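You operate a simulated robot arm through the tools that you are given. There is no shell and no other tool. Be economical: measure what you need, move in short steps, check, and stop when the job is done.

Carry out the task below with a simulated robot arm. There is one attempt and no reset: what you move stays moved.

JOB
Slide the orange cover over LONG, then put the purple tab cap in SMALL, the teal one in WIDE.
Fine: at the grey bins; loosen the hand nut to slide the cover and tighten it again; the other fittings stay.

It is judged by the outcome, as a careful person would: the job done as asked, and still so three seconds after it is handed in. It fails if anything else is knocked over, pushed out of place, dropped, spilled or broken. Lids that push on must go on centred and level and be pressed home; caps that screw on are set level and turned clockwise until they are tight.

ROBOT AND FRAMES
A 7-joint arm with a two-finger parallel gripper on a trunk, on a base that drives. Base frame: it is fixed to the floor where the robot stands at the start and does not move with it; the origin is under the middle of the robot, x ahead of it, y to its left, z up. Readings come in m, degrees, newtons and seconds.
With the tool pointing down near the work surface it reaches from about 0.3 to 0.74 m from the robot's upright axis, wherever it stands. Its first joint turns from -115.0 to 115.0 degrees. Places, roughly: cream duct [0.75, 1, 1]; hand nut of the grey bins [0.5, 0, 1]; orange cover of the grey bins [0.7, -0.1, 1.1]; small bin [0.7, 0.1, 0.9]; wide bin [0.7, -0.1, 0.9]. Payload 3.91 kg.
The TCP is the grasp point between the finger pads, 0.03 m short of the fingertips. In the tool frame z runs along the fingers and y along their closing line. The gripper opens to 0.11 m. The fingers are 0.02 m wide and 0.01 m thick; the gripper's body (0.048 by 0.112 m) begins 0.055 m behind the TCP.
Orientation is told as [roll, pitch, yaw] about the base's x, y, z axes, in that order, counted from this pose: with the fingers straight down and closing along the base's y, the tool's x points along the base's -x, its y along +y and its z along -z.

CONTROLS
- The arm moves only by the tool drive_tool. Its argument "increments" is a list that holds one entry, the list of rows, each a list of 7 numbers: the turn, a rotation vector about the base's x, y, z in degrees, then the shift along the base's x, y, z in m, then the closure in counts, from 0 (fully open) to 255 (shut). In form: [[[wx, wy, wz, tx, ty, tz, grip], ...]]. A call has 1 to 10 rows; each row shifts and turns the commanded pose from where the row before left it. Rows are played at 5 a second. More than 0.05 m and 8.6 degrees between two rows, or a gripper value outside its range, and nothing of the call is played. A pose out of reach is approached as far as the arm can. The call stops where the force on the tool passes 50 N (or 10 N more than at its start, if that is more) or the arm is blocked; 0.2 s more then pass. Each finger travels about 0.108 m/s and halts on what it meets, pressing with about 28 N; the grip force reading is that of the motor and also rises with nothing between the fingers. The clock runs only during rows and for 0.2 s after the last one: add rows that do not move to give the fingers time. It gives the time, the measured TCP pose, the force on the tool (base axes), the opening and the grip force at its end, in the units of the frame above (readings bear some noise), with the torque about the TCP (base axes, N m) and any sound that the robot's microphone picked up.
- Cameras (640 x 400 px; columns grow to the right, rows downward): "scene" is now at [0.0095, 0.1666, 1.7486]; the picture's right is [0.19, -0.98, 0.00], its down [-0.83, -0.16, -0.54] and it looks along [0.53, 0.10, -0.84] (base axes); focal length 296 px, centre (320, 200). "wrist" rides on the gripper at [0.072, 0.017, -0.103] in the tool frame; the picture's right is [-0.23, 0.97, 0.00], its down [-0.76, -0.18, -0.62] and it looks along [-0.61, -0.14, 0.78] (tool axes); focal length 222 px, centre (320, 200). There is no depth. A picture from a camera that has moved, and an enlarged one, comes with that camera's place and axes in the base frame and with its lens.
- grab_frame(camera): a new picture of that camera. It takes no simulated time.
- lift_body(by): slides the trunk up (or, below 0, down) by that many m; the arm and the scene camera ride with it, the base frame stays. It gives what a move gives, with no picture.
- base_move(legs): drives the robot by 1 to 6 legs, each [ahead, turn to the left] in m and degrees, along the robot's own axes; the way and the turn of a leg run together, so that a leg with both is an arc; at most 1.5 m and 180 degrees a leg. The arm and the cameras ride along, it lands a little off, and it stops where it bumps. It gives what a move gives.
- pan_tilt(pan, tilt): turns the head with the scene camera to pan (to the left, within 155 degrees either way) and tilt (down, from -29 to 69), counted from straight ahead of the robot. It gives what a move gives.
- zoom(camera, box): a new picture of the part [left, top, right, bottom] of that camera's present view, enlarged. It takes no simulated time.
- finish_job(): hands the job in; it is judged then, once.

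Work in short steps. Places have to be worked out from the pictures, the camera data and where the tool is seen: move nearer, look again, correct. Check each grasp and each placing, and mend what went wrong. You have 120 turns and 82 pictures in all, those below and enlarged ones among them. Open the gripper and draw the arm clear of the work before you hand the job in, unless the task says otherwise; then end with one line.

The tools are called after ">>>" as a command line: name --argument value ..., lists and objects as JSON in quotes. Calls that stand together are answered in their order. drive_tool: Moves the arm, as the interface text tells. Its arguments: {"type":"object","properties":{"increments":{"type":"array","items":{"type":"array","items":{"type":"array","items":{"type":"number"}}}}},"required":["increments"]} The other tools are called the same way: lift_body (by) slides the trunk up or down; base_move (legs) drives the base; pan_tilt (pan, tilt) turns the head that bears the scene camera; grab_frame (camera) takes a picture; zoom (camera, box) takes an enlarged picture of a part of a camera's view; finish_job () hands the job in.

At the start:

```text
time: 0.0
eef_pos: [0.424, 0.206, 1.2297]
orientation: [0.0, 0.1, 0.0]
force: [0.5, -0.2, 0.2]
ft_torque: [0.01, 0.01, 0.01]
gripper_width: 0.1098
gripper_force: 0.1
trunk travel left (down, up): [-0.875, 0.115]
robot x, y, heading: [-0.0027, -0.0057, -0.2]
head pan, tilt: [10.9, 57.3]
```

scene: 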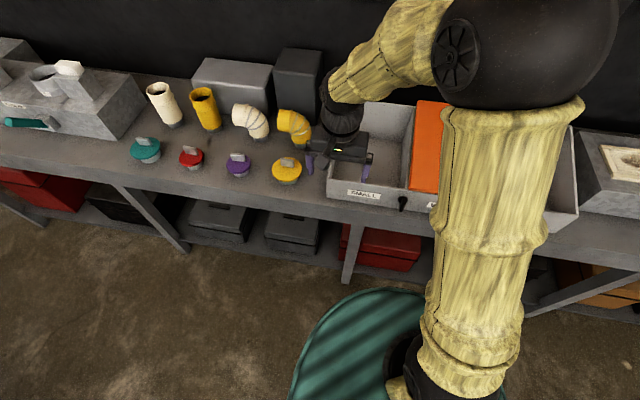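
wrist: 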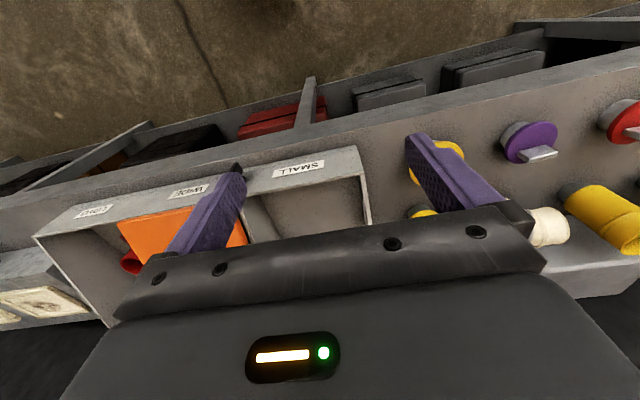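

The bins are partly hidden by the arm. I take enlarged views of the bins and caps first.

>>> zoom --camera "scene" --box '[320, 90, 480, 220]'

>>> zoom --camera "wrist" --box '[20, 130, 400, 340]'

>>> zoom --camera "scene" --box '[120, 70, 340, 200]'

```text
3.08 times, centred on (400, 155) of scene
camera zoom: at [0.0095, 0.1666, 1.7486], right [0.19, -0.98, 0.0], down [-0.83, -0.16, -0.54], along [0.53, 0.1, -0.84], focal length 910 px, centre (74, 338)
```

zoom: 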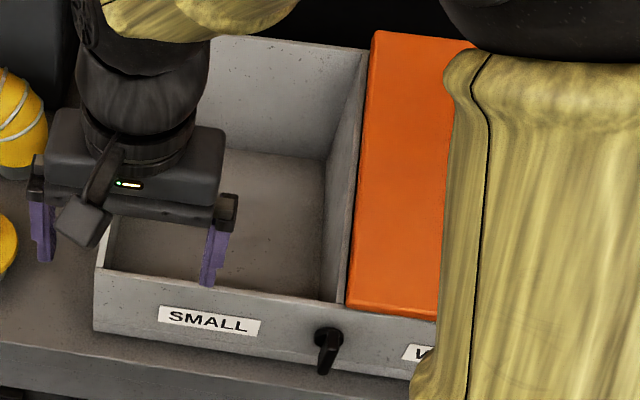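

```text
1.68 times, centred on (210, 235) of wrist
camera zoom: at [0.3511, 0.222, 1.3331], right [0.23, 0.97, 0.0], down [0.76, -0.18, 0.62], along [0.61, -0.14, -0.78], focal length 374 px, centre (505, 141)
```

zoom: 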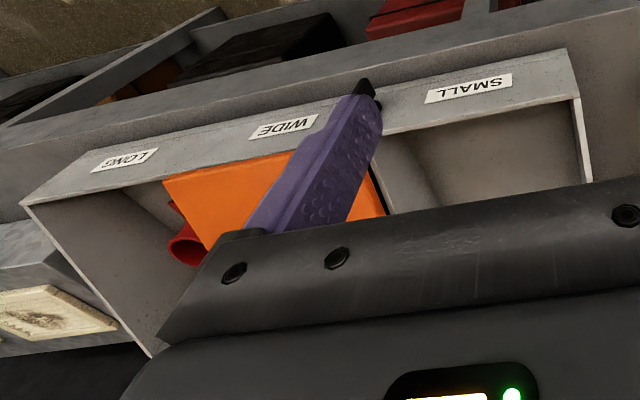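

```text
2.91 times, centred on (230, 135) of scene
camera zoom: at [0.0095, 0.1666, 1.7486], right [0.19, -0.98, 0.0], down [-0.83, -0.16, -0.54], along [0.53, 0.1, -0.84], focal length 860 px, centre (582, 389)
```

zoom: 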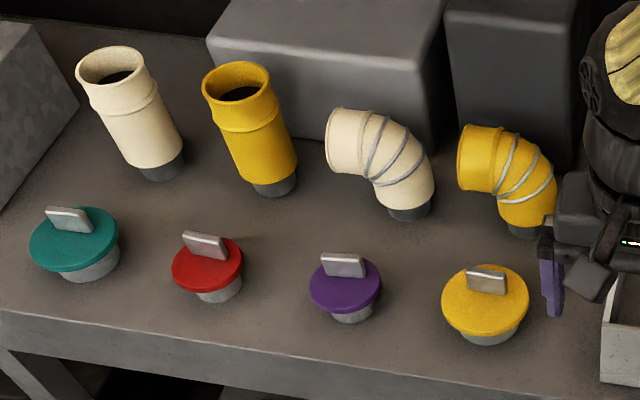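

I move the tool right and back, to look at the nut and cover with the wrist camera.

>>> drive_tool --increments '[[[0, 0, 0, -0.02, -0.05, 0.01, 0], [0, 0, 0, -0.02, -0.05, 0.01, 0], [0, 0, 0, -0.02, -0.05, 0, 0], [0, 0, 0, -0.02, 0, 0, 0], [0, 0, 0, 0, 0, 0, 0]]]'

>>> grab_frame --camera "wrist"

>>> grab_frame --camera "scene"

```text
refused: row 1 steps farther than a row can; nothing moved
```

```text
76 pictures are left
camera wrist: at [0.3511, 0.222, 1.3331], right [0.23, 0.97, 0.0], down [0.76, -0.18, 0.62], along [0.61, -0.14, -0.78], focal length 222 px, centre (320, 200)
```

wrist: 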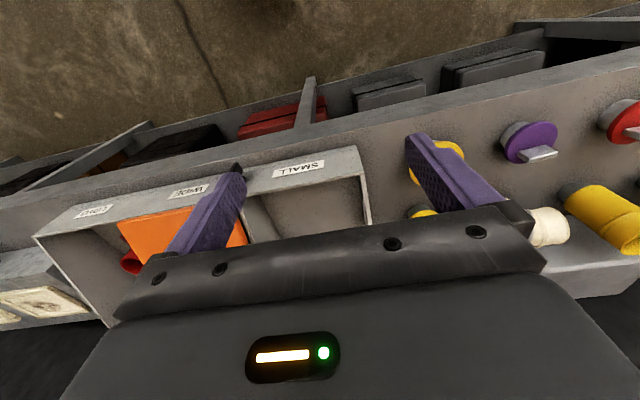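

```text
75 pictures are left
camera scene: at [0.0095, 0.1666, 1.7486], right [0.19, -0.98, 0.0], down [-0.83, -0.16, -0.54], along [0.53, 0.1, -0.84], focal length 296 px, centre (320, 200)
```

scene: 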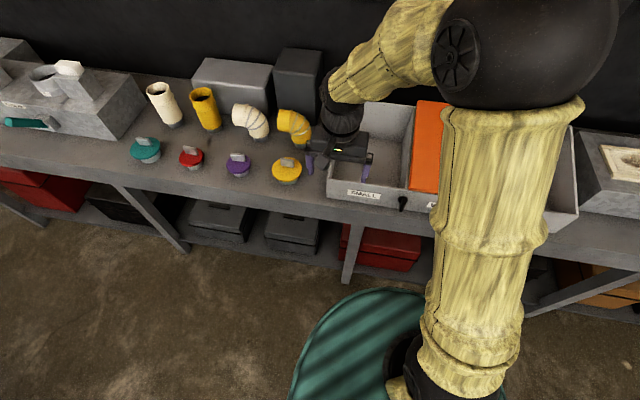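

Steps must be below 0.05 m in total; I repeat with smaller ones.

>>> drive_tool --increments '[[[0, 0, 0, -0.02, -0.04, 0.01, 0], [0, 0, 0, -0.02, -0.04, 0.01, 0], [0, 0, 0, -0.02, -0.04, 0, 0], [0, 0, 0, -0.02, -0.03, 0, 0], [0, 0, 0, 0, 0, 0, 0]]]'

>>> grab_frame --camera "wrist"

```text
time: 1.2
eef_pos: [0.3446, 0.0566, 1.2507]
orientation: [0.0, 0.0, 0.0]
force: [-0.2, -0.4, -0.8]
ft_torque: [-0.01, -0.01, -0.03]
gripper_width: 0.1099
gripper_force: 0.0
trunk travel left (down, up): [-0.875, 0.115]
robot x, y, heading: [-0.0006, -0.0006, 0.3]
head pan, tilt: [10.9, 57.3]
```

```text
74 pictures are left
camera wrist: at [0.2722, 0.0715, 1.3538], right [0.23, 0.97, 0.0], down [0.76, -0.18, 0.62], along [0.61, -0.14, -0.78], focal length 222 px, centre (320, 200)
```

wrist: 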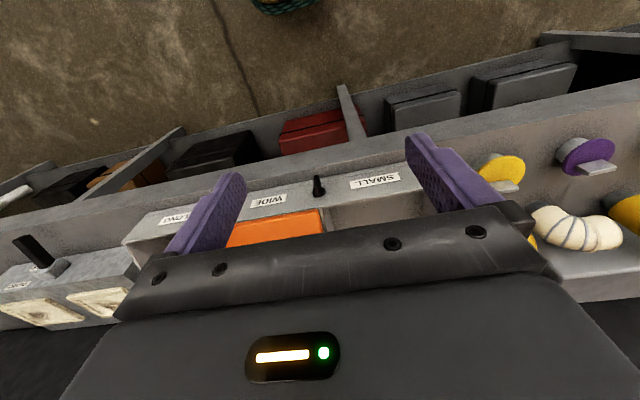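

The nut sits between SMALL and WIDE on the front panel. Zoom in on it.

>>> zoom --camera "wrist" --box '[240, 150, 400, 250]'

>>> grab_frame --camera "scene"

```text
4.00 times, centred on (320, 200) of wrist
camera zoom: at [0.2722, 0.0715, 1.3538], right [0.23, 0.97, 0.0], down [0.76, -0.18, 0.62], along [0.61, -0.14, -0.78], focal length 888 px, centre (320, 200)
```

zoom: 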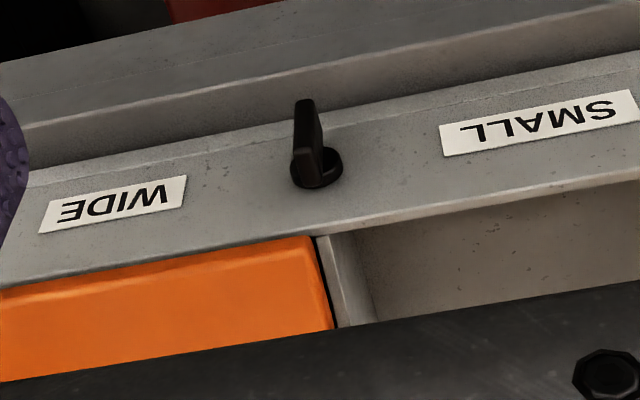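

```text
72 pictures are left
camera scene: at [0.0101, 0.1669, 1.7485], right [0.19, -0.98, 0.0], down [-0.83, -0.16, -0.54], along [0.53, 0.1, -0.84], focal length 296 px, centre (320, 200)
```

scene: 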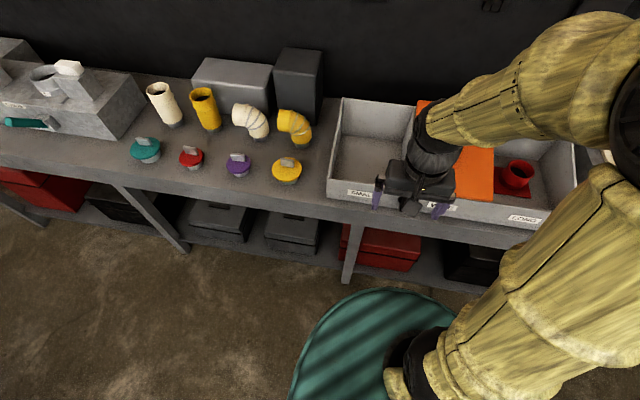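

The nut's axis points out of the front panel toward the robot (about [0.53, 0, 0.95]), with a flat, roughly upright wing. I back the base up 0.15 m for room, then pitch the tool to horizontal.

>>> base_move --legs '[[-0.15, 0]]'

>>> drive_tool --increments '[[[0, -8.5, 0, 0.01, 0, 0, 0], [0, -8.5, 0, 0.01, 0, 0, 0], [0, -8.5, 0, 0.01, 0, 0, 0], [0, -8.5, 0, 0.01, 0, 0, 0], [0, -8.5, 0, 0.01, 0, 0, 0], [0, -8.5, 0, 0.01, 0, 0, 0], [0, -8.5, 0, 0.01, 0, 0, 0], [0, -8.5, 0, 0.01, 0, 0, 0], [0, -8.5, 0, 0, 0, 0, 0], [0, -8.5, 0, 0, 0, 0, 0]]]'

```text
time: 2.6
eef_pos: [0.1916, 0.0567, 1.2502]
orientation: [0.0, -0.2, 0.1]
force: [-0.9, -0.6, 0.6]
ft_torque: [0.03, -0.03, -0.01]
gripper_width: 0.1101
gripper_force: 0.1
trunk travel left (down, up): [-0.875, 0.115]
robot x, y, heading: [-0.1533, 0.0002, 0.0]
head pan, tilt: [10.9, 57.3]
```

```text
time: 4.8
eef_pos: [0.3782, 0.0839, 1.2998]
orientation: [-2.5, -81.5, 1.4]
force: [0.7, 0.2, 0.2]
ft_torque: [0.01, -0.02, -0.01]
gripper_width: 0.1105
gripper_force: 0.1
out of reach, approached as far as the arm can: row 3, 4, 5, 6, 7, 8, 9, 10
trunk travel left (down, up): [-0.875, 0.115]
robot x, y, heading: [-0.1546, -0.0012, 0.1]
head pan, tilt: [10.9, 57.3]
```

The arm couldn't fold that close. I move forward where it has room, then check with both cameras.

>>> drive_tool --increments '[[[0, -4.8, 0, 0.04, -0.01, 0, 0], [0, 0, 0, 0.04, -0.01, 0, 0], [0, 0, 0, 0.04, -0.01, 0, 0], [0, 0, 0, 0, 0, 0, 0], [0, 0, 0, 0, 0, 0, 0]]]'

>>> lift_body --by -0.2

>>> grab_frame --camera "wrist"

>>> grab_frame --camera "scene"

```text
time: 6.0
eef_pos: [0.465, 0.0532, 1.3234]
orientation: [-4.4, -85.9, 3.3]
force: [0.1, 0.4, 0.2]
ft_torque: [0.0, 0.0, 0.0]
gripper_width: 0.1101
gripper_force: 0.0
out of reach, approached as far as the arm can: row 2, 3
trunk travel left (down, up): [-0.875, 0.115]
robot x, y, heading: [-0.1501, -0.0029, 0.3]
head pan, tilt: [10.9, 57.3]
```

```text
time: 8.2
eef_pos: [0.4648, 0.0536, 1.1224]
orientation: [-5.3, -86.0, 4.0]
force: [-0.4, 0.2, -0.2]
ft_torque: [0.01, 0.02, -0.01]
gripper_width: 0.11
gripper_force: 0.0
trunk travel left (down, up): [-0.675, 0.315]
robot x, y, heading: [-0.15, -0.0032, 0.0]
head pan, tilt: [10.9, 57.3]
```

```text
71 pictures are left
camera wrist: at [0.3563, 0.0721, 1.0573], right [0.04, 0.97, 0.22], down [-0.57, -0.16, 0.8], along [0.82, -0.16, 0.55], focal length 222 px, centre (320, 200)
```

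wrist: 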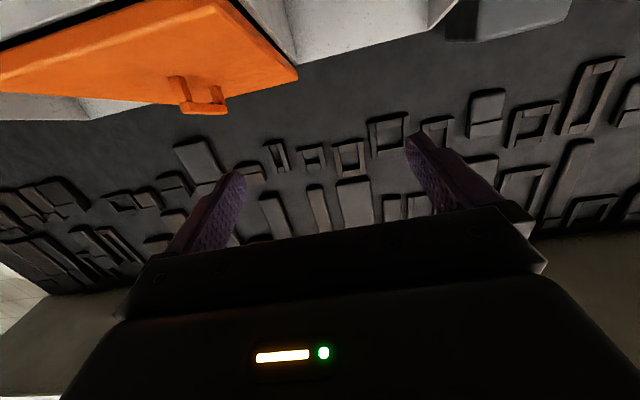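

```text
70 pictures are left
camera scene: at [-0.1424, 0.1664, 1.5486], right [0.19, -0.98, 0.0], down [-0.83, -0.16, -0.54], along [0.53, 0.1, -0.84], focal length 296 px, centre (320, 200)
```

scene: 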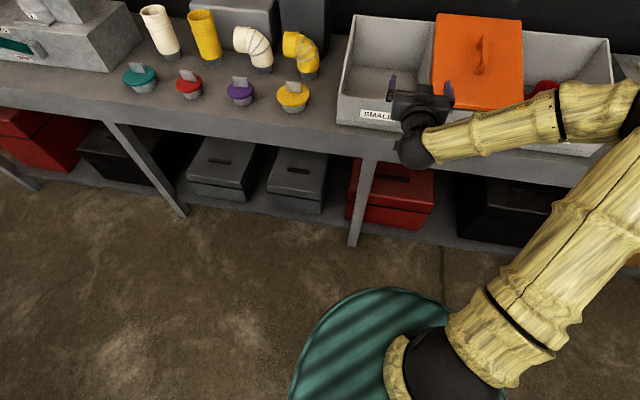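

The cover carries a bar handle running front to back, good for sliding it. Now I lower the trunk to put the horizontal hand at nut height, and look from below.

>>> drive_tool --increments '[[[0, 0, 0, 0, 0, 0, 0], [0, 0, 0, 0, 0, 0, 0]]]'

>>> lift_body --by -0.14

>>> pan_tilt --pan 0 --tilt 45

>>> grab_frame --camera "scene"

>>> grab_frame --camera "wrist"

```text
time: 8.8
eef_pos: [0.4636, 0.0545, 1.1223]
orientation: [-5.3, -86.0, 4.1]
force: [-1.0, -0.1, 0.0]
ft_torque: [-0.03, 0.01, -0.01]
gripper_width: 0.1102
gripper_force: 0.0
trunk travel left (down, up): [-0.675, 0.315]
robot x, y, heading: [-0.1512, 0.0012, 0.1]
head pan, tilt: [10.9, 57.3]
```

```text
time: 10.4
eef_pos: [0.4654, 0.0545, 0.9832]
orientation: [-5.3, -85.9, 4.1]
force: [0.6, -0.2, -0.5]
ft_torque: [-0.01, -0.02, 0.01]
gripper_width: 0.1101
gripper_force: 0.1
trunk travel left (down, up): [-0.535, 0.455]
robot x, y, heading: [-0.1518, -0.0012, 0.2]
head pan, tilt: [10.9, 57.3]
```

```text
time: 11.2
eef_pos: [0.4628, 0.0537, 0.9826]
orientation: [-5.4, -85.9, 4.0]
force: [-0.2, -0.2, -0.5]
ft_torque: [0.02, 0.0, 0.02]
gripper_width: 0.1102
gripper_force: 0.1
trunk travel left (down, up): [-0.535, 0.455]
robot x, y, heading: [-0.1517, 0.0035, 0.2]
head pan, tilt: [0.0, 45.0]
```

```text
69 pictures are left
camera scene: at [-0.1295, 0.1533, 1.4247], right [0.0, -1.0, 0.0], down [-0.71, 0.0, -0.71], along [0.71, 0.0, -0.71], focal length 296 px, centre (320, 200)
```

scene: 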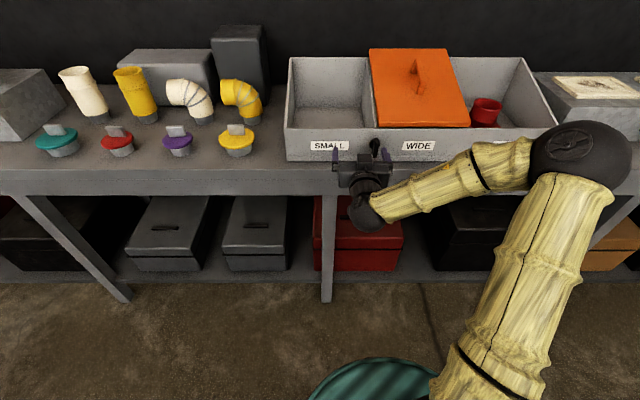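

```text
68 pictures are left
camera wrist: at [0.3564, 0.0721, 0.9173], right [0.04, 0.97, 0.22], down [-0.57, -0.16, 0.8], along [0.82, -0.16, 0.55], focal length 222 px, centre (320, 200)
```

wrist: 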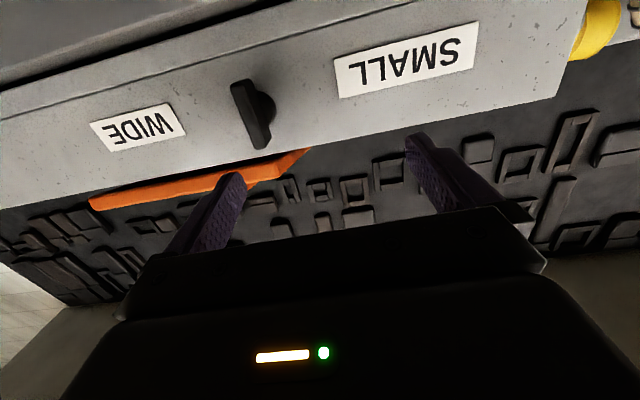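

The nut wing is well seen; triangulated to about [0.543, 0.004, 0.953]. Zoom to determine its tilt.

>>> zoom --camera "wrist" --box '[180, 60, 340, 160]'

>>> zoom --camera "scene" --box '[300, 120, 460, 220]'

```text
4.00 times, centred on (260, 110) of wrist
camera zoom: at [0.3564, 0.0721, 0.9173], right [0.04, 0.97, 0.22], down [-0.57, -0.16, 0.8], along [0.82, -0.16, 0.55], focal length 888 px, centre (560, 560)
```

zoom: 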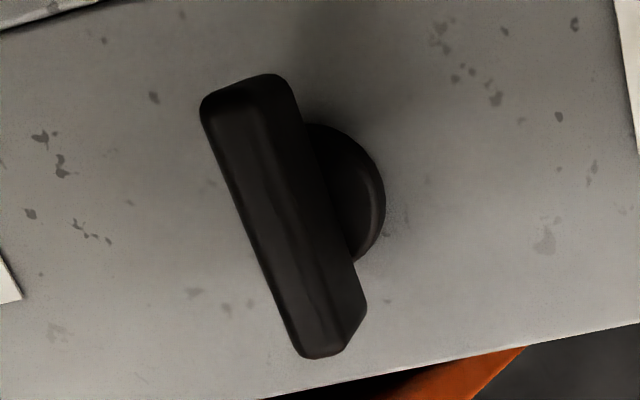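

```text
4.00 times, centred on (380, 170) of scene
camera zoom: at [-0.1295, 0.1533, 1.4247], right [0.0, -1.0, 0.0], down [-0.71, 0.0, -0.71], along [0.71, 0.0, -0.71], focal length 1183 px, centre (80, 320)
```

zoom: 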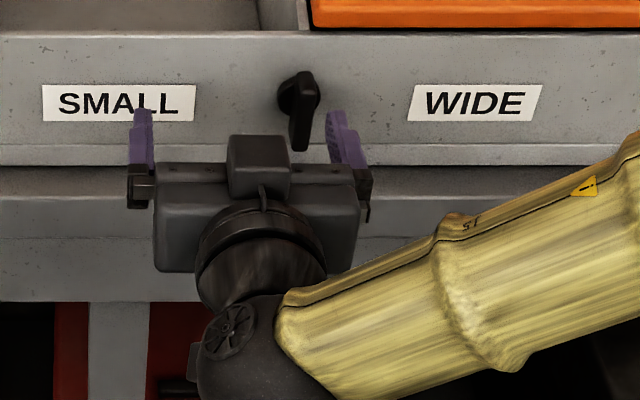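

The wing is nearly vertical, ~50 mm tall, 12 mm thick; panel at x≈0.57. I level the tool and align y/z before advancing.

>>> drive_tool --increments '[[[0, -2, 0.7, 0, -0.025, -0.015, 0], [0, -2, 0.8, 0, -0.025, -0.015, 0], [0, 0, 0, 0, 0, 0, 0], [0, 0, 0, 0, 0, 0, 0]]]'

>>> grab_frame --camera "wrist"

```text
time: 12.2
eef_pos: [0.4638, 0.0547, 0.9818]
orientation: [-5.3, -86.0, 4.1]
force: [0.6, 0.4, 0.0]
ft_torque: [0.03, -0.02, 0.02]
gripper_width: 0.1101
gripper_force: 0.0
out of reach, approached as far as the arm can: row 1, 2
trunk travel left (down, up): [-0.535, 0.455]
robot x, y, heading: [-0.152, -0.0016, 0.1]
head pan, tilt: [0.0, 45.0]
```

```text
65 pictures are left
camera wrist: at [0.3564, 0.0721, 0.9173], right [0.04, 0.97, 0.22], down [-0.57, -0.16, 0.8], along [0.82, -0.16, 0.55], focal length 222 px, centre (320, 200)
```

wrist: 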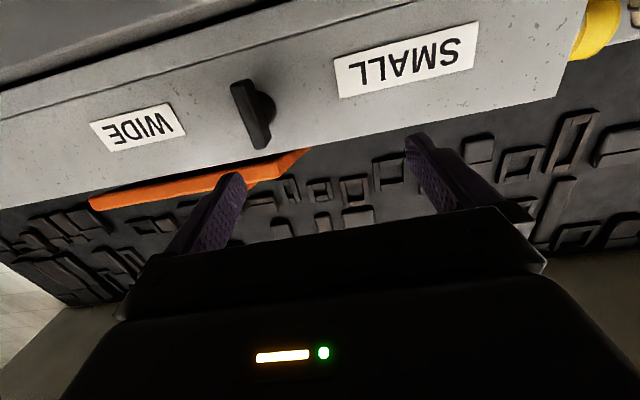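

The arm did not move, so the commanded pose may have drifted from the measured one, or a joint limit is met. I test forward motion without rotation.

>>> drive_tool --increments '[[[0, 0, 0, 0.015, 0, 0, 0], [0, 0, 0, 0, 0, 0, 0], [0, 0, 0, 0, 0, 0, 0]]]'

>>> drive_tool --increments '[[[0, 0, 0, 0, -0.02, 0, 0], [0, 0, 0, 0, 0, 0, 0], [0, 0, 0, 0, 0, 0, 0]]]'

```text
time: 13.0
eef_pos: [0.4791, 0.0543, 0.9818]
orientation: [-5.3, -85.8, 3.9]
force: [-0.5, 0.1, -1.2]
ft_torque: [0.01, -0.02, 0.03]
gripper_width: 0.1101
gripper_force: 0.0
trunk travel left (down, up): [-0.535, 0.455]
robot x, y, heading: [-0.1504, -0.0004, 0.1]
head pan, tilt: [0.0, 45.0]
```

```text
time: 13.8
eef_pos: [0.4785, 0.0552, 0.983]
orientation: [-5.3, -85.9, 3.9]
force: [-0.5, -0.3, 0.8]
ft_torque: [-0.01, -0.04, 0.01]
gripper_width: 0.1099
gripper_force: 0.0
out of reach, approached as far as the arm can: row 1
trunk travel left (down, up): [-0.535, 0.455]
robot x, y, heading: [-0.1516, -0.0011, 0.3]
head pan, tilt: [0.0, 45.0]
```

Commands restart from the measured pose, but moving right hits a joint limit (the forearm comes in from the right, too folded). I back the base another 0.12 m so that the arm is more extended.

>>> base_move --legs '[[-0.12, 0]]'

>>> drive_tool --increments '[[[0, 0, 0, 0.03, 0, 0, 0], [0, 0, 0, 0.03, 0, 0, 0], [0, 0, 0, 0.02, 0, -0.015, 0], [0, 0, 0, 0, -0.025, -0.015, 0], [0, 0, 0, 0, -0.025, 0, 0], [0, -2, 0.7, 0, 0, 0, 0], [0, -2, 0.7, 0, 0, 0, 0], [0, 0, 0, 0, 0, 0, 0]]]'

```text
time: 15.0
eef_pos: [0.3557, 0.0555, 0.983]
orientation: [-5.3, -85.8, 4.0]
force: [-0.1, -0.9, -0.6]
ft_torque: [0.01, 0.0, 0.0]
gripper_width: 0.1099
gripper_force: 0.0
trunk travel left (down, up): [-0.535, 0.455]
robot x, y, heading: [-0.2744, -0.0012, 0.3]
head pan, tilt: [0.0, 45.0]
```

```text
time: 16.8
eef_pos: [0.4317, 0.015, 1.01]
orientation: [-5.9, -85.4, 4.9]
force: [0.5, -0.3, 0.8]
ft_torque: [-0.02, -0.02, -0.01]
gripper_width: 0.1101
gripper_force: 0.1
out of reach, approached as far as the arm can: row 2, 3, 4, 5, 7
trunk travel left (down, up): [-0.535, 0.455]
robot x, y, heading: [-0.2736, -0.0005, 0.0]
head pan, tilt: [0.0, 45.0]
```

Progress but it still resists. I look at the arm's configuration.

>>> grab_frame --camera "scene"

```text
64 pictures are left
camera scene: at [-0.2528, 0.1529, 1.4248], right [0.0, -1.0, 0.0], down [-0.71, 0.0, -0.71], along [0.71, 0.0, -0.71], focal length 296 px, centre (320, 200)
```

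scene: 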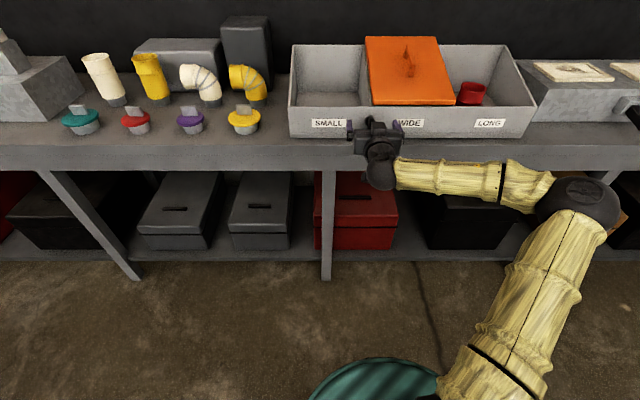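

Lowering in z seems to be the limited direction, so I use the trunk: lower it 0.12 m and let the arm come up relative to it.

>>> lift_body --by -0.12

>>> drive_tool --increments '[[[0, 0, 0, 0, 0, 0.03, 0], [0, 0, 0, 0, 0, 0.03, 0], [0, 0, 0, 0.02, -0.012, 0, 0], [0, -2, 1, 0, 0, 0, 0], [0, -2, 1, 0, 0, 0, 0], [0, 0, 0, 0, 0, 0, 0]]]'

```text
time: 18.3
eef_pos: [0.4314, 0.0145, 0.8891]
orientation: [-5.7, -85.4, 4.8]
force: [0.4, -0.1, 0.7]
ft_torque: [0.0, 0.02, -0.03]
gripper_width: 0.11
gripper_force: 0.1
trunk travel left (down, up): [-0.415, 0.575]
robot x, y, heading: [-0.2801, 0.0008, 0.3]
head pan, tilt: [0.0, 45.0]
```

```text
time: 19.7
eef_pos: [0.4492, 0.0031, 0.9501]
orientation: [-39.1, -89.3, 40.1]
force: [-0.7, -0.5, -0.6]
ft_torque: [0.01, 0.0, 0.01]
gripper_width: 0.1099
gripper_force: 0.0
trunk travel left (down, up): [-0.415, 0.575]
robot x, y, heading: [-0.2747, 0.0002, 0.3]
head pan, tilt: [0.0, 45.0]
```

Everything was reached and the tool is level. Check alignment before advancing.

>>> grab_frame --camera "wrist"

```text
63 pictures are left
camera wrist: at [0.3458, 0.0163, 0.8775], right [-0.01, 0.98, 0.22], down [-0.61, -0.18, 0.77], along [0.79, -0.12, 0.6], focal length 222 px, centre (320, 200)
```

wrist: 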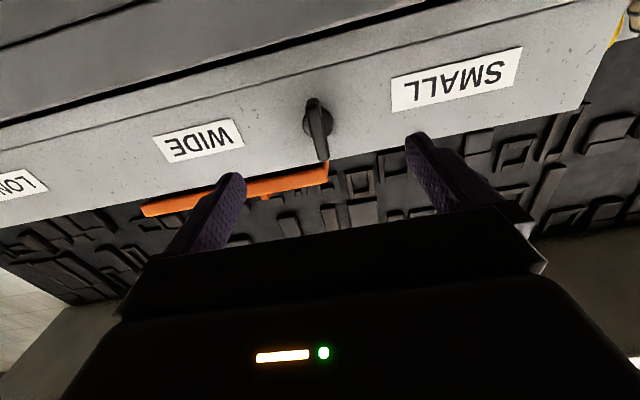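

The wing lies on the tool axis (y≈0.002, z≈0.947). I advance to x≈0.525.

>>> drive_tool --increments '[[[0, 0, 0, 0.03, 0, 0, 0], [0, 0, 0, 0.03, -0.001, -0.001, 0], [0, 0, 0, 0.015, 0, -0.001, 0], [0, 0, 0, 0, 0, 0, 0]]]'

>>> grab_frame --camera "wrist"

```text
time: 20.7
eef_pos: [0.5277, 0.0031, 0.9472]
orientation: [-41.3, -89.3, 42.4]
force: [-0.6, 0.0, 1.1]
ft_torque: [0.01, 0.0, -0.01]
gripper_width: 0.1099
gripper_force: 0.1
trunk travel left (down, up): [-0.415, 0.575]
robot x, y, heading: [-0.272, -0.0013, 0.4]
head pan, tilt: [0.0, 45.0]
```

```text
62 pictures are left
camera wrist: at [0.4222, 0.0164, 0.8751], right [-0.01, 0.98, 0.22], down [-0.61, -0.18, 0.77], along [0.79, -0.12, 0.6], focal length 222 px, centre (320, 200)
```

wrist: 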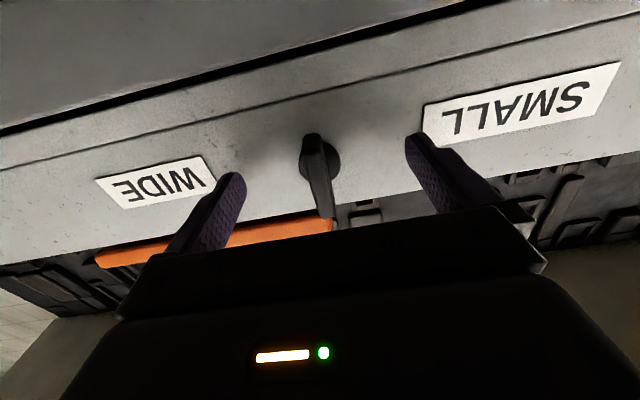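

The wing is centred between the fingers. Close.

>>> drive_tool --increments '[[[0, 0, 0, 0, 0, 0, 255], [0, 0, 0, 0, 0, 0, 255], [0, 0, 0, 0, 0, 0, 255], [0, 0, 0, 0, 0, 0, 255]]]'

>>> grab_frame --camera "wrist"

```text
time: 21.7
eef_pos: [0.5279, 0.0026, 0.9467]
orientation: [-40.1, -89.1, 41.2]
force: [0.2, -1.3, 0.2]
ft_torque: [-0.01, -0.15, -1.22]
gripper_width: 0.0121
gripper_force: 45.2
trunk travel left (down, up): [-0.415, 0.575]
robot x, y, heading: [-0.2726, -0.0003, 0.1]
head pan, tilt: [0.0, 45.0]
```

```text
61 pictures are left
camera wrist: at [0.4221, 0.0157, 0.8752], right [-0.01, 0.98, 0.22], down [-0.61, -0.18, 0.77], along [0.79, -0.12, 0.6], focal length 222 px, centre (320, 200)
```

wrist: 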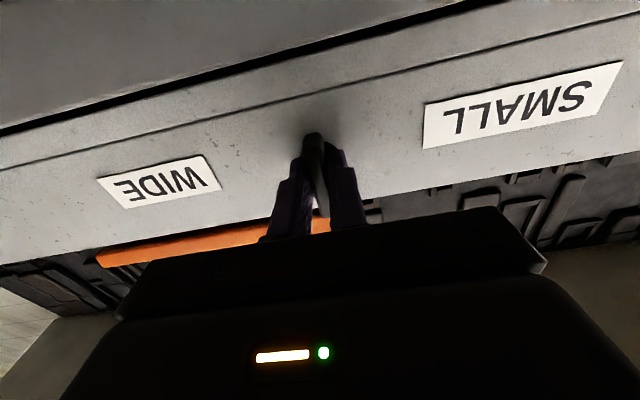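

Gripped at 12 mm. I turn it counter-clockwise as seen from the robot (rotation about -x), first 40°.

>>> drive_tool --increments '[[[-8, 0, 0, 0, 0, 0, 255], [-8, 0, 0, 0, 0, 0, 255], [-8, 0, 0, 0, 0, 0, 255], [-8, 0, 0, 0, 0, 0, 255], [-8, 0, 0, 0, 0, 0, 255]]]'

>>> grab_frame --camera "wrist"

```text
time: 22.9
eef_pos: [0.5273, -0.0007, 0.9474]
orientation: [-88.6, -49.5, 89.1]
force: [8.3, -8.4, 7.1]
ft_torque: [0.01, -1.29, -0.71]
gripper_width: 0.0122
gripper_force: 44.8
trunk travel left (down, up): [-0.415, 0.575]
robot x, y, heading: [-0.2758, -0.0, 0.4]
head pan, tilt: [0.0, 45.0]
```

```text
60 pictures are left
camera wrist: at [0.422, -0.0356, 0.8834], right [-0.01, 0.89, -0.46], down [-0.61, 0.36, 0.7], along [0.79, 0.29, 0.54], focal length 222 px, centre (320, 200)
```

wrist: 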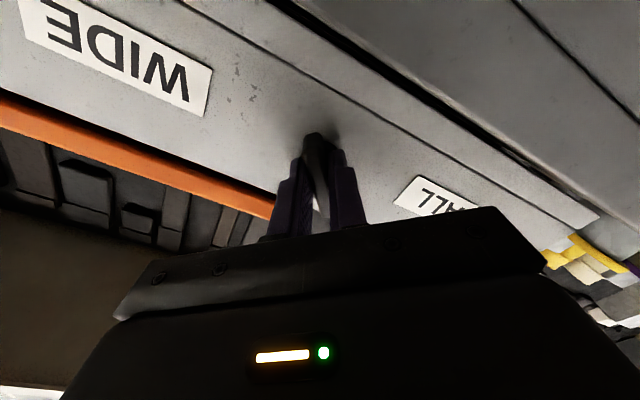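

The nut turns with the hand with little torque. Turn another 48°.

>>> drive_tool --increments '[[[-8, 0, 0, 0, 0, 0, 255], [-8, 0, 0, 0, 0, 0, 255], [-8, 0, 0, 0, 0, 0, 255], [-8, 0, 0, 0, 0, 0, 255], [-8, 0, 0, 0, 0, 0, 255], [-8, 0, 0, 0, 0, 0, 255]]]'

```text
time: 24.3
eef_pos: [0.5268, -0.0008, 0.9508]
orientation: [-89.2, -1.5, 89.2]
force: [14.7, -14.9, 20.2]
ft_torque: [0.03, -1.46, 0.72]
gripper_width: 0.0118
gripper_force: 45.1
trunk travel left (down, up): [-0.415, 0.575]
robot x, y, heading: [-0.2726, -0.0011, -0.1]
head pan, tilt: [0.0, 45.0]
```

Rotated ~88° total with negligible axial torque. I loosen the fingers partway to relieve side force and look at the nut.

>>> drive_tool --increments '[[[0, 0, 0, 0, 0, 0, 150], [0, 0, 0, 0, 0, 0, 150], [0, 0, 0, 0, 0, 0, 150]]]'

>>> grab_frame --camera "wrist"

>>> grab_frame --camera "scene"

```text
time: 25.1
eef_pos: [0.5256, 0.003, 0.9465]
orientation: [-89.0, -1.5, 89.4]
force: [0.0, 0.4, -1.0]
ft_torque: [0.01, 0.0, -0.01]
gripper_width: 0.0453
gripper_force: 0.1
trunk travel left (down, up): [-0.415, 0.575]
robot x, y, heading: [-0.274, 0.0002, 0.3]
head pan, tilt: [0.0, 45.0]
```

```text
59 pictures are left
camera wrist: at [0.4219, -0.0696, 0.9301], right [-0.02, 0.25, -0.97], down [-0.61, 0.76, 0.21], along [0.79, 0.6, 0.14], focal length 222 px, centre (320, 200)
```

wrist: 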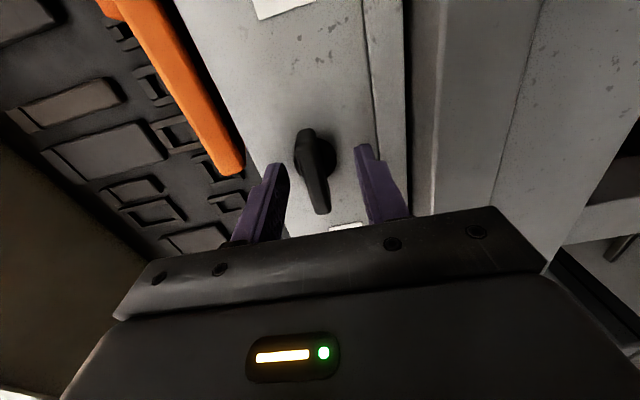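

```text
58 pictures are left
camera scene: at [-0.2528, 0.1529, 1.3047], right [0.0, -1.0, 0.0], down [-0.71, 0.0, -0.71], along [0.71, 0.0, -0.71], focal length 296 px, centre (320, 200)
```

scene: 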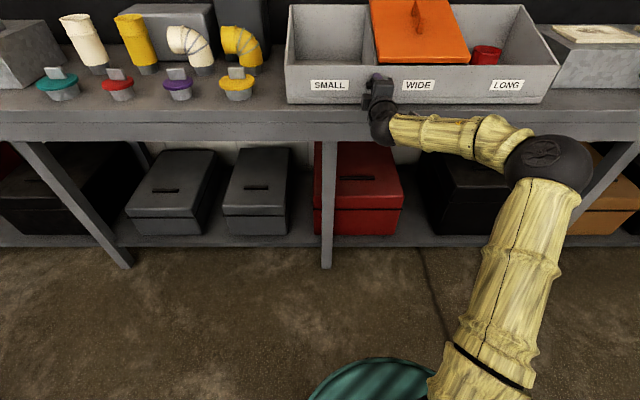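

The wing is now level (turned 90°), axis near y≈-0.002, z≈0.949. I regrip centred and turn a further ~80° to be surely loose.

>>> drive_tool --increments '[[[0, 0, 0, 0, -0.004, 0.002, 150], [0, 0, 0, 0, 0, 0, 255], [0, 0, 0, 0, 0, 0, 255], [-8, 0, 0, 0, 0, 0, 255], [-8, 0, 0, 0, 0, 0, 255], [-8, 0, 0, 0, 0, 0, 255], [-8, 0, 0, 0, 0, 0, 255], [-8, 0, 0, 0, 0, 0, 255]]]'

```text
time: 26.9
eef_pos: [0.5249, -0.0032, 0.9496]
orientation: [-89.7, 38.4, 89.1]
force: [3.4, -6.0, 10.6]
ft_torque: [1.73, -0.64, -0.54]
gripper_width: 0.0295
gripper_force: 44.8
trunk travel left (down, up): [-0.415, 0.575]
robot x, y, heading: [-0.2755, -0.0004, 0.2]
head pan, tilt: [0.0, 45.0]
```

The torque rose to 1.7 N·m and the fingers were forced apart: the nut seems to be at its loose stop. I open and look.

>>> drive_tool --increments '[[[0, 0, 0, 0, 0, 0, 130], [0, 0, 0, 0, 0, 0, 130], [0, 0, 0, 0, 0, 0, 130]]]'

>>> grab_frame --camera "wrist"

```text
time: 27.7
eef_pos: [0.5263, 0.0004, 0.9478]
orientation: [-89.4, 38.5, 89.4]
force: [-0.2, 0.2, 0.3]
ft_torque: [-0.01, -0.02, 0.01]
gripper_width: 0.054
gripper_force: 0.1
trunk travel left (down, up): [-0.415, 0.575]
robot x, y, heading: [-0.2716, -0.0038, 0.2]
head pan, tilt: [0.0, 45.0]
```

```text
57 pictures are left
camera wrist: at [0.4221, -0.0676, 0.9813], right [-0.01, -0.43, -0.9], down [-0.61, 0.72, -0.33], along [0.79, 0.55, -0.27], focal length 222 px, centre (320, 200)
```

wrist: 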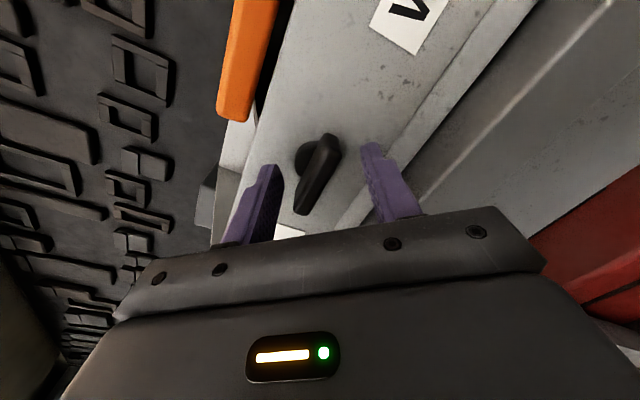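

The nut stayed at about a quarter turn: its loose stop. I back off and unroll the wrist.

>>> drive_tool --increments '[[[0, 0, 0, -0.045, 0, 0, 130], [0, 0, 0, -0.045, 0, 0, 130], [8.5, 0, 0, 0, 0, 0, 0], [8.5, 0, 0, 0, 0, 0, 0], [8.5, 0, 0, 0, 0, 0, 0], [8.5, 0, 0, 0, 0, 0, 0], [8.5, 0, 0, 0, 0, 0, 0], [8.5, 0, 0, 0, 0, 0, 0], [8.5, 0, 0, 0, 0, 0, 0], [8.5, 0, 0, 0, 0, 0, 0]]]'

>>> drive_tool --increments '[[[8.5, 0, 0, 0, 0, 0, 0], [8.5, 0, 0, 0, 0, 0, 0], [8.5, 0, 0, 0, 0, 0, 0], [8.5, 0, 0, 0, 0, 0, 0], [8.5, 0, 0, 0, 0, 0, 0], [8.5, 0, 0, 0, 0, 0, 0], [8.5, 0, 0, 0, 0, 0, 0]]]'

>>> lift_body --by 0.38

```text
time: 29.9
eef_pos: [0.4346, -0.0016, 0.9489]
orientation: [-88.7, -29.6, 89.4]
force: [1.0, -0.4, -0.3]
ft_torque: [0.01, 0.02, -0.05]
gripper_width: 0.1101
gripper_force: 0.0
trunk travel left (down, up): [-0.415, 0.575]
robot x, y, heading: [-0.275, -0.0012, 0.5]
head pan, tilt: [0.0, 45.0]
```

```text
time: 31.5
eef_pos: [0.4359, -0.0011, 0.9505]
orientation: [-56.3, -89.0, 57.3]
force: [0.4, 0.0, 1.0]
ft_torque: [0.02, 0.02, -0.01]
gripper_width: 0.1099
gripper_force: 0.0
trunk travel left (down, up): [-0.415, 0.575]
robot x, y, heading: [-0.2722, -0.0005, 0.2]
head pan, tilt: [0.0, 45.0]
```

```text
time: 35.2
eef_pos: [0.436, -0.0013, 1.3287]
orientation: [-60.0, -88.8, 60.9]
force: [-0.7, 0.2, 0.1]
ft_torque: [0.0, -0.03, -0.03]
gripper_width: 0.1102
gripper_force: 0.0
trunk travel left (down, up): [-0.795, 0.195]
robot x, y, heading: [-0.2779, -0.0009, 0.2]
head pan, tilt: [0.0, 45.0]
```

Now pitch the tool back to pointing down, then bring the base forward.

>>> drive_tool --increments '[[[0, 8.5, 0, 0, 0, 0, 0], [0, 8.5, 0, 0, 0, 0, 0], [0, 8.5, 0, 0, 0, 0, 0], [0, 8.5, 0, 0, 0, 0, 0], [0, 8.5, 0, 0, 0, 0, 0], [0, 8.5, 0, 0, 0, 0, 0], [0, 8.5, 0, 0, 0, 0, 0], [0, 8.5, 0, 0, 0, 0, 0], [0, 8.5, 0, 0, 0, 0, 0], [0, 8.5, 0, 0, 0, 0, 0]]]'

>>> drive_tool --increments '[[[0, 4, 0, 0, 0, 0, 0], [0, 0, 0, 0, 0, 0, 0]]]'

>>> base_move --legs '[[0.25, 0]]'

>>> grab_frame --camera "scene"

>>> grab_frame --camera "wrist"

```text
time: 37.4
eef_pos: [0.4239, 0.004, 1.3257]
orientation: [0.9, -4.4, 1.2]
force: [-0.1, 0.0, 0.1]
ft_torque: [0.04, -0.02, 0.02]
gripper_width: 0.11
gripper_force: 0.0
out of reach, approached as far as the arm can: row 10
trunk travel left (down, up): [-0.795, 0.195]
robot x, y, heading: [-0.2715, -0.0021, 0.1]
head pan, tilt: [0.0, 45.0]
```

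```text
time: 38.0
eef_pos: [0.4142, 0.0052, 1.3218]
orientation: [0.9, -0.4, 0.8]
force: [-0.6, 0.5, 1.1]
ft_torque: [0.02, 0.02, 0.0]
gripper_width: 0.1098
gripper_force: 0.1
out of reach, approached as far as the arm can: row 1
trunk travel left (down, up): [-0.795, 0.195]
robot x, y, heading: [-0.2729, 0.0006, 0.3]
head pan, tilt: [0.0, 45.0]
```

```text
time: 39.8
eef_pos: [0.662, 0.0052, 1.319]
orientation: [0.9, -0.3, 0.8]
force: [0.2, -0.1, 0.2]
ft_torque: [0.01, 0.04, 0.04]
gripper_width: 0.1101
gripper_force: 0.0
trunk travel left (down, up): [-0.795, 0.195]
robot x, y, heading: [-0.0272, 0.0042, 0.1]
head pan, tilt: [0.0, 45.0]
```

```text
56 pictures are left
camera scene: at [-0.0039, 0.1539, 1.6847], right [0.0, -1.0, 0.0], down [-0.71, 0.0, -0.71], along [0.71, 0.0, -0.71], focal length 296 px, centre (320, 200)
```

scene: 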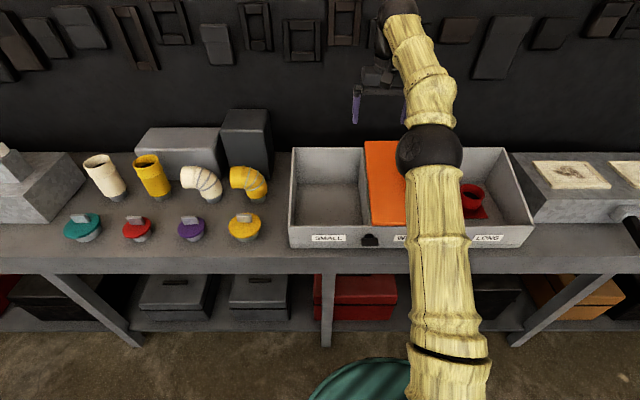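

```text
55 pictures are left
camera wrist: at [0.5887, 0.0187, 1.4235], right [0.21, 0.98, 0.02], down [0.76, -0.18, 0.63], along [0.61, -0.12, -0.78], focal length 222 px, centre (320, 200)
```

wrist: 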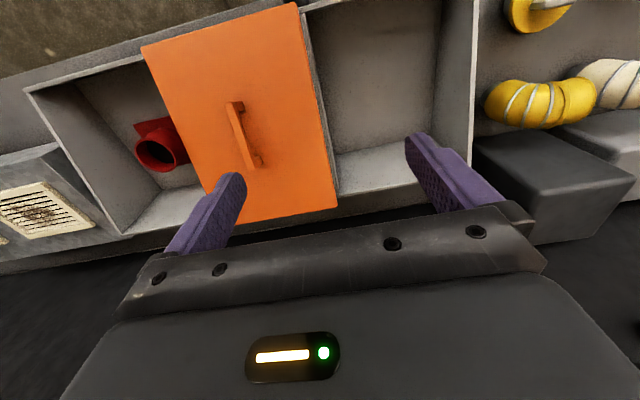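

The cover handle is near [0.70, -0.12, 1.085], running along x. I move above it at z≈1.2 and look again.

>>> drive_tool --increments '[[[0, 0, 0, 0.012, -0.04, -0.02, 0], [0, 0, 0, 0.012, -0.04, -0.02, 0], [0, 0, 0, 0.012, -0.04, -0.02, 0], [0, 0, 0, 0, -0.005, -0.03, 0], [0, 0, 0, 0, 0, -0.03, 0], [0, 0, 0, 0, 0, 0, 0]]]'

>>> grab_frame --camera "wrist"

>>> grab_frame --camera "scene"

```text
time: 41.2
eef_pos: [0.695, -0.1199, 1.2033]
orientation: [0.9, -0.4, 1.0]
force: [-1.1, -0.3, -0.1]
ft_torque: [0.01, -0.04, -0.07]
gripper_width: 0.11
gripper_force: 0.0
out of reach, approached as far as the arm can: row 2, 3, 4, 5
trunk travel left (down, up): [-0.795, 0.195]
robot x, y, heading: [-0.0271, -0.0038, 0.2]
head pan, tilt: [0.0, 45.0]
```

```text
54 pictures are left
camera wrist: at [0.6219, -0.1067, 1.3055], right [0.21, 0.98, 0.02], down [0.76, -0.18, 0.63], along [0.61, -0.12, -0.78], focal length 222 px, centre (320, 200)
```

wrist: 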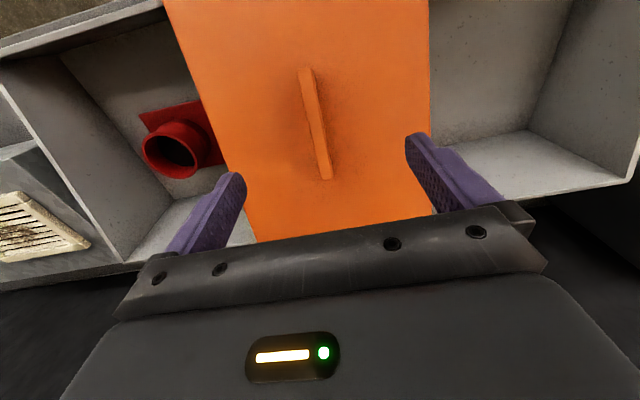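

```text
53 pictures are left
camera scene: at [-0.0058, 0.154, 1.6848], right [0.0, -1.0, 0.0], down [-0.71, 0.0, -0.71], along [0.71, 0.0, -0.71], focal length 296 px, centre (320, 200)
```

scene: 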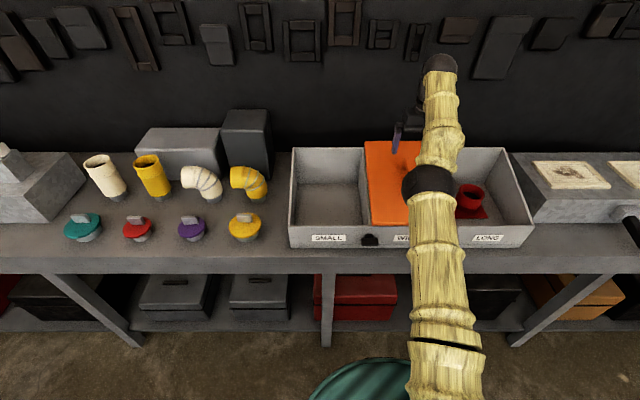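

Handle centre is at ≈[0.71, -0.124]; the arm is at the edge of reach, and sliding to LONG (≈0.24 m to the right) needs more. I raise the trunk and shift the robot about 0.2 m to the right by a back-and-forth manoeuvre.

>>> lift_body --by 0.1

>>> base_move --legs '[[0, 30], [-0.42, 0], [0, -30], [0.4, 0]]'

>>> pan_tilt --pan 15 --tilt 50

>>> grab_frame --camera "scene"

>>> grab_frame --camera "wrist"

```text
time: 42.5
eef_pos: [0.696, -0.1194, 1.3021]
orientation: [1.0, -0.4, 0.9]
force: [-0.9, -1.1, -0.6]
ft_torque: [-0.01, -0.01, 0.0]
gripper_width: 0.11
gripper_force: 0.1
trunk travel left (down, up): [-0.895, 0.095]
robot x, y, heading: [-0.0302, -0.0001, 0.1]
head pan, tilt: [0.0, 45.0]
```

```text
time: 50.1
eef_pos: [0.7204, -0.3241, 1.3016]
orientation: [0.8, -0.5, 1.3]
force: [-0.8, -0.2, -0.6]
ft_torque: [0.03, 0.02, 0.03]
gripper_width: 0.11
gripper_force: 0.2
trunk travel left (down, up): [-0.895, 0.095]
robot x, y, heading: [-0.0059, -0.208, 0.6]
head pan, tilt: [0.0, 45.0]
```

```text
time: 50.9
eef_pos: [0.7201, -0.3255, 1.3027]
orientation: [1.0, -0.4, 1.3]
force: [0.0, 0.4, -0.3]
ft_torque: [-0.01, 0.03, 0.05]
gripper_width: 0.1102
gripper_force: 0.0
trunk travel left (down, up): [-0.895, 0.095]
robot x, y, heading: [-0.0059, -0.2062, 0.6]
head pan, tilt: [15.0, 50.0]
```

```text
52 pictures are left
camera scene: at [0.0104, -0.0366, 1.7779], right [0.27, -0.96, 0.0], down [-0.74, -0.2, -0.64], along [0.62, 0.17, -0.77], focal length 296 px, centre (320, 200)
```

scene: 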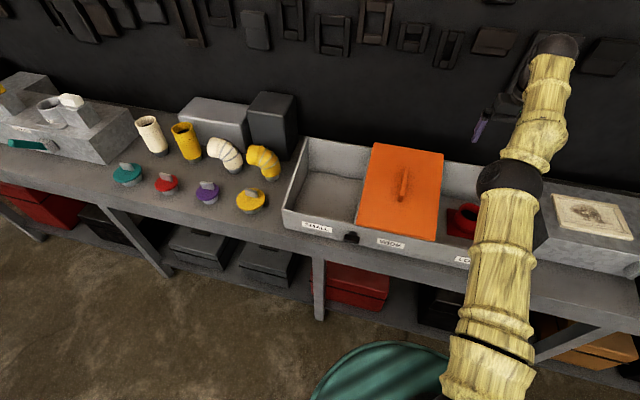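

```text
51 pictures are left
camera wrist: at [0.6467, -0.3123, 1.4056], right [0.2, 0.98, 0.02], down [0.76, -0.17, 0.63], along [0.62, -0.11, -0.78], focal length 222 px, centre (320, 200)
```

wrist: 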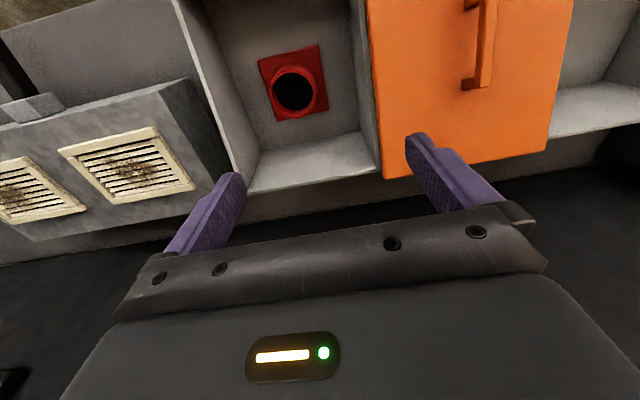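

The robot is now at y≈-0.21. I move back over the handle and lower to z≈1.17.

>>> drive_tool --increments '[[[0, 0, 0, -0.005, 0.045, -0.01, 0], [0, 0, 0, -0.005, 0.045, -0.01, 0], [0, 0, 0, -0.005, 0.045, -0.01, 0], [0, 0, 0, -0.005, 0.045, -0.01, 0], [0, 0, 0, 0, 0.021, -0.03, 0], [0, 0, 0, 0, 0, -0.03, 0], [0, 0, 0, 0, 0, -0.03, 0], [0, 0, 0, 0, 0, 0, 0]]]'

>>> grab_frame --camera "wrist"

>>> grab_frame --camera "scene"

```text
time: 52.7
eef_pos: [0.7491, -0.1236, 1.1842]
orientation: [1.0, -0.3, 1.3]
force: [-0.1, 0.0, -1.2]
ft_torque: [0.04, -0.04, 0.01]
gripper_width: 0.1098
gripper_force: 0.0
out of reach, approached as far as the arm can: row 1, 2, 3, 4, 5, 6, 7
trunk travel left (down, up): [-0.895, 0.095]
robot x, y, heading: [-0.0057, -0.2105, 0.8]
head pan, tilt: [15.0, 50.0]
```

```text
50 pictures are left
camera wrist: at [0.6758, -0.1107, 1.2875], right [0.2, 0.98, 0.02], down [0.76, -0.17, 0.62], along [0.61, -0.11, -0.78], focal length 222 px, centre (320, 200)
```

wrist: 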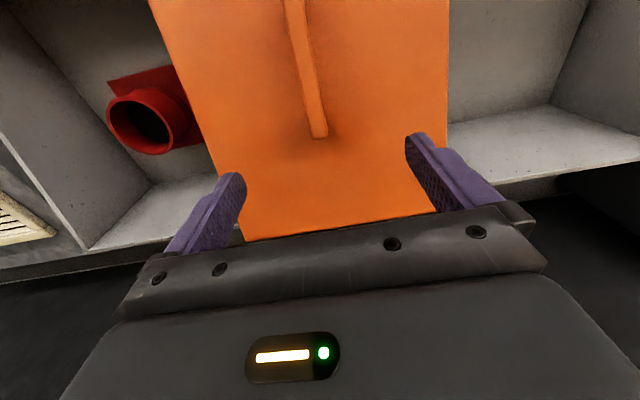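

```text
49 pictures are left
camera scene: at [0.0101, -0.0366, 1.7779], right [0.27, -0.96, 0.0], down [-0.74, -0.2, -0.64], along [0.62, 0.17, -0.77], focal length 296 px, centre (320, 200)
```

scene: 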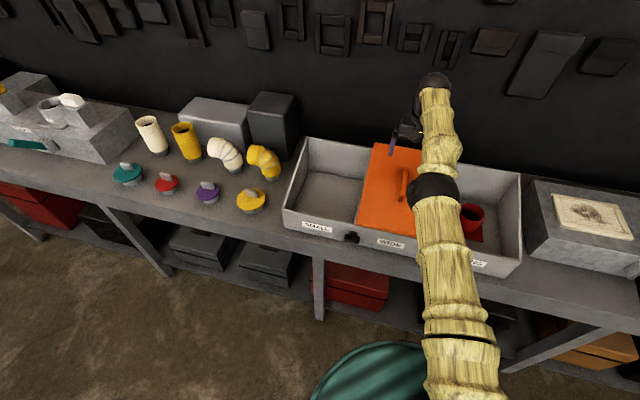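

The arm drifted outward in x (0.749). I test whether it can retract in -x here.

>>> drive_tool --increments '[[[0, 0, 0, -0.015, 0, 0.02, 0], [0, 0, 0, -0.015, 0, 0.02, 0], [0, 0, 0, -0.015, 0, 0.0, 0], [0, 0, 0, 0, 0, 0, 0]]]'

>>> drive_tool --increments '[[[0, 0, 5, -0.015, 0, 0.0, 0], [0, 0, 5, -0.015, 0, 0.0, 0], [0, 0, 0, 0, 0, 0, 0]]]'

```text
time: 53.7
eef_pos: [0.7426, -0.1176, 1.2299]
orientation: [0.9, -0.2, 1.3]
force: [0.4, -0.3, 0.5]
ft_torque: [0.01, 0.01, 0.03]
gripper_width: 0.1101
gripper_force: 0.0
out of reach, approached as far as the arm can: row 1, 2, 3
trunk travel left (down, up): [-0.895, 0.095]
robot x, y, heading: [-0.0027, -0.212, 0.3]
head pan, tilt: [15.0, 50.0]
```

```text
time: 54.5
eef_pos: [0.7398, -0.1158, 1.2344]
orientation: [1.0, -0.3, 11.4]
force: [0.0, 0.0, 0.7]
ft_torque: [-0.03, 0.01, -0.01]
gripper_width: 0.1097
gripper_force: 0.2
out of reach, approached as far as the arm can: row 1, 2
trunk travel left (down, up): [-0.895, 0.095]
robot x, y, heading: [-0.0084, -0.2102, 0.7]
head pan, tilt: [15.0, 50.0]
```

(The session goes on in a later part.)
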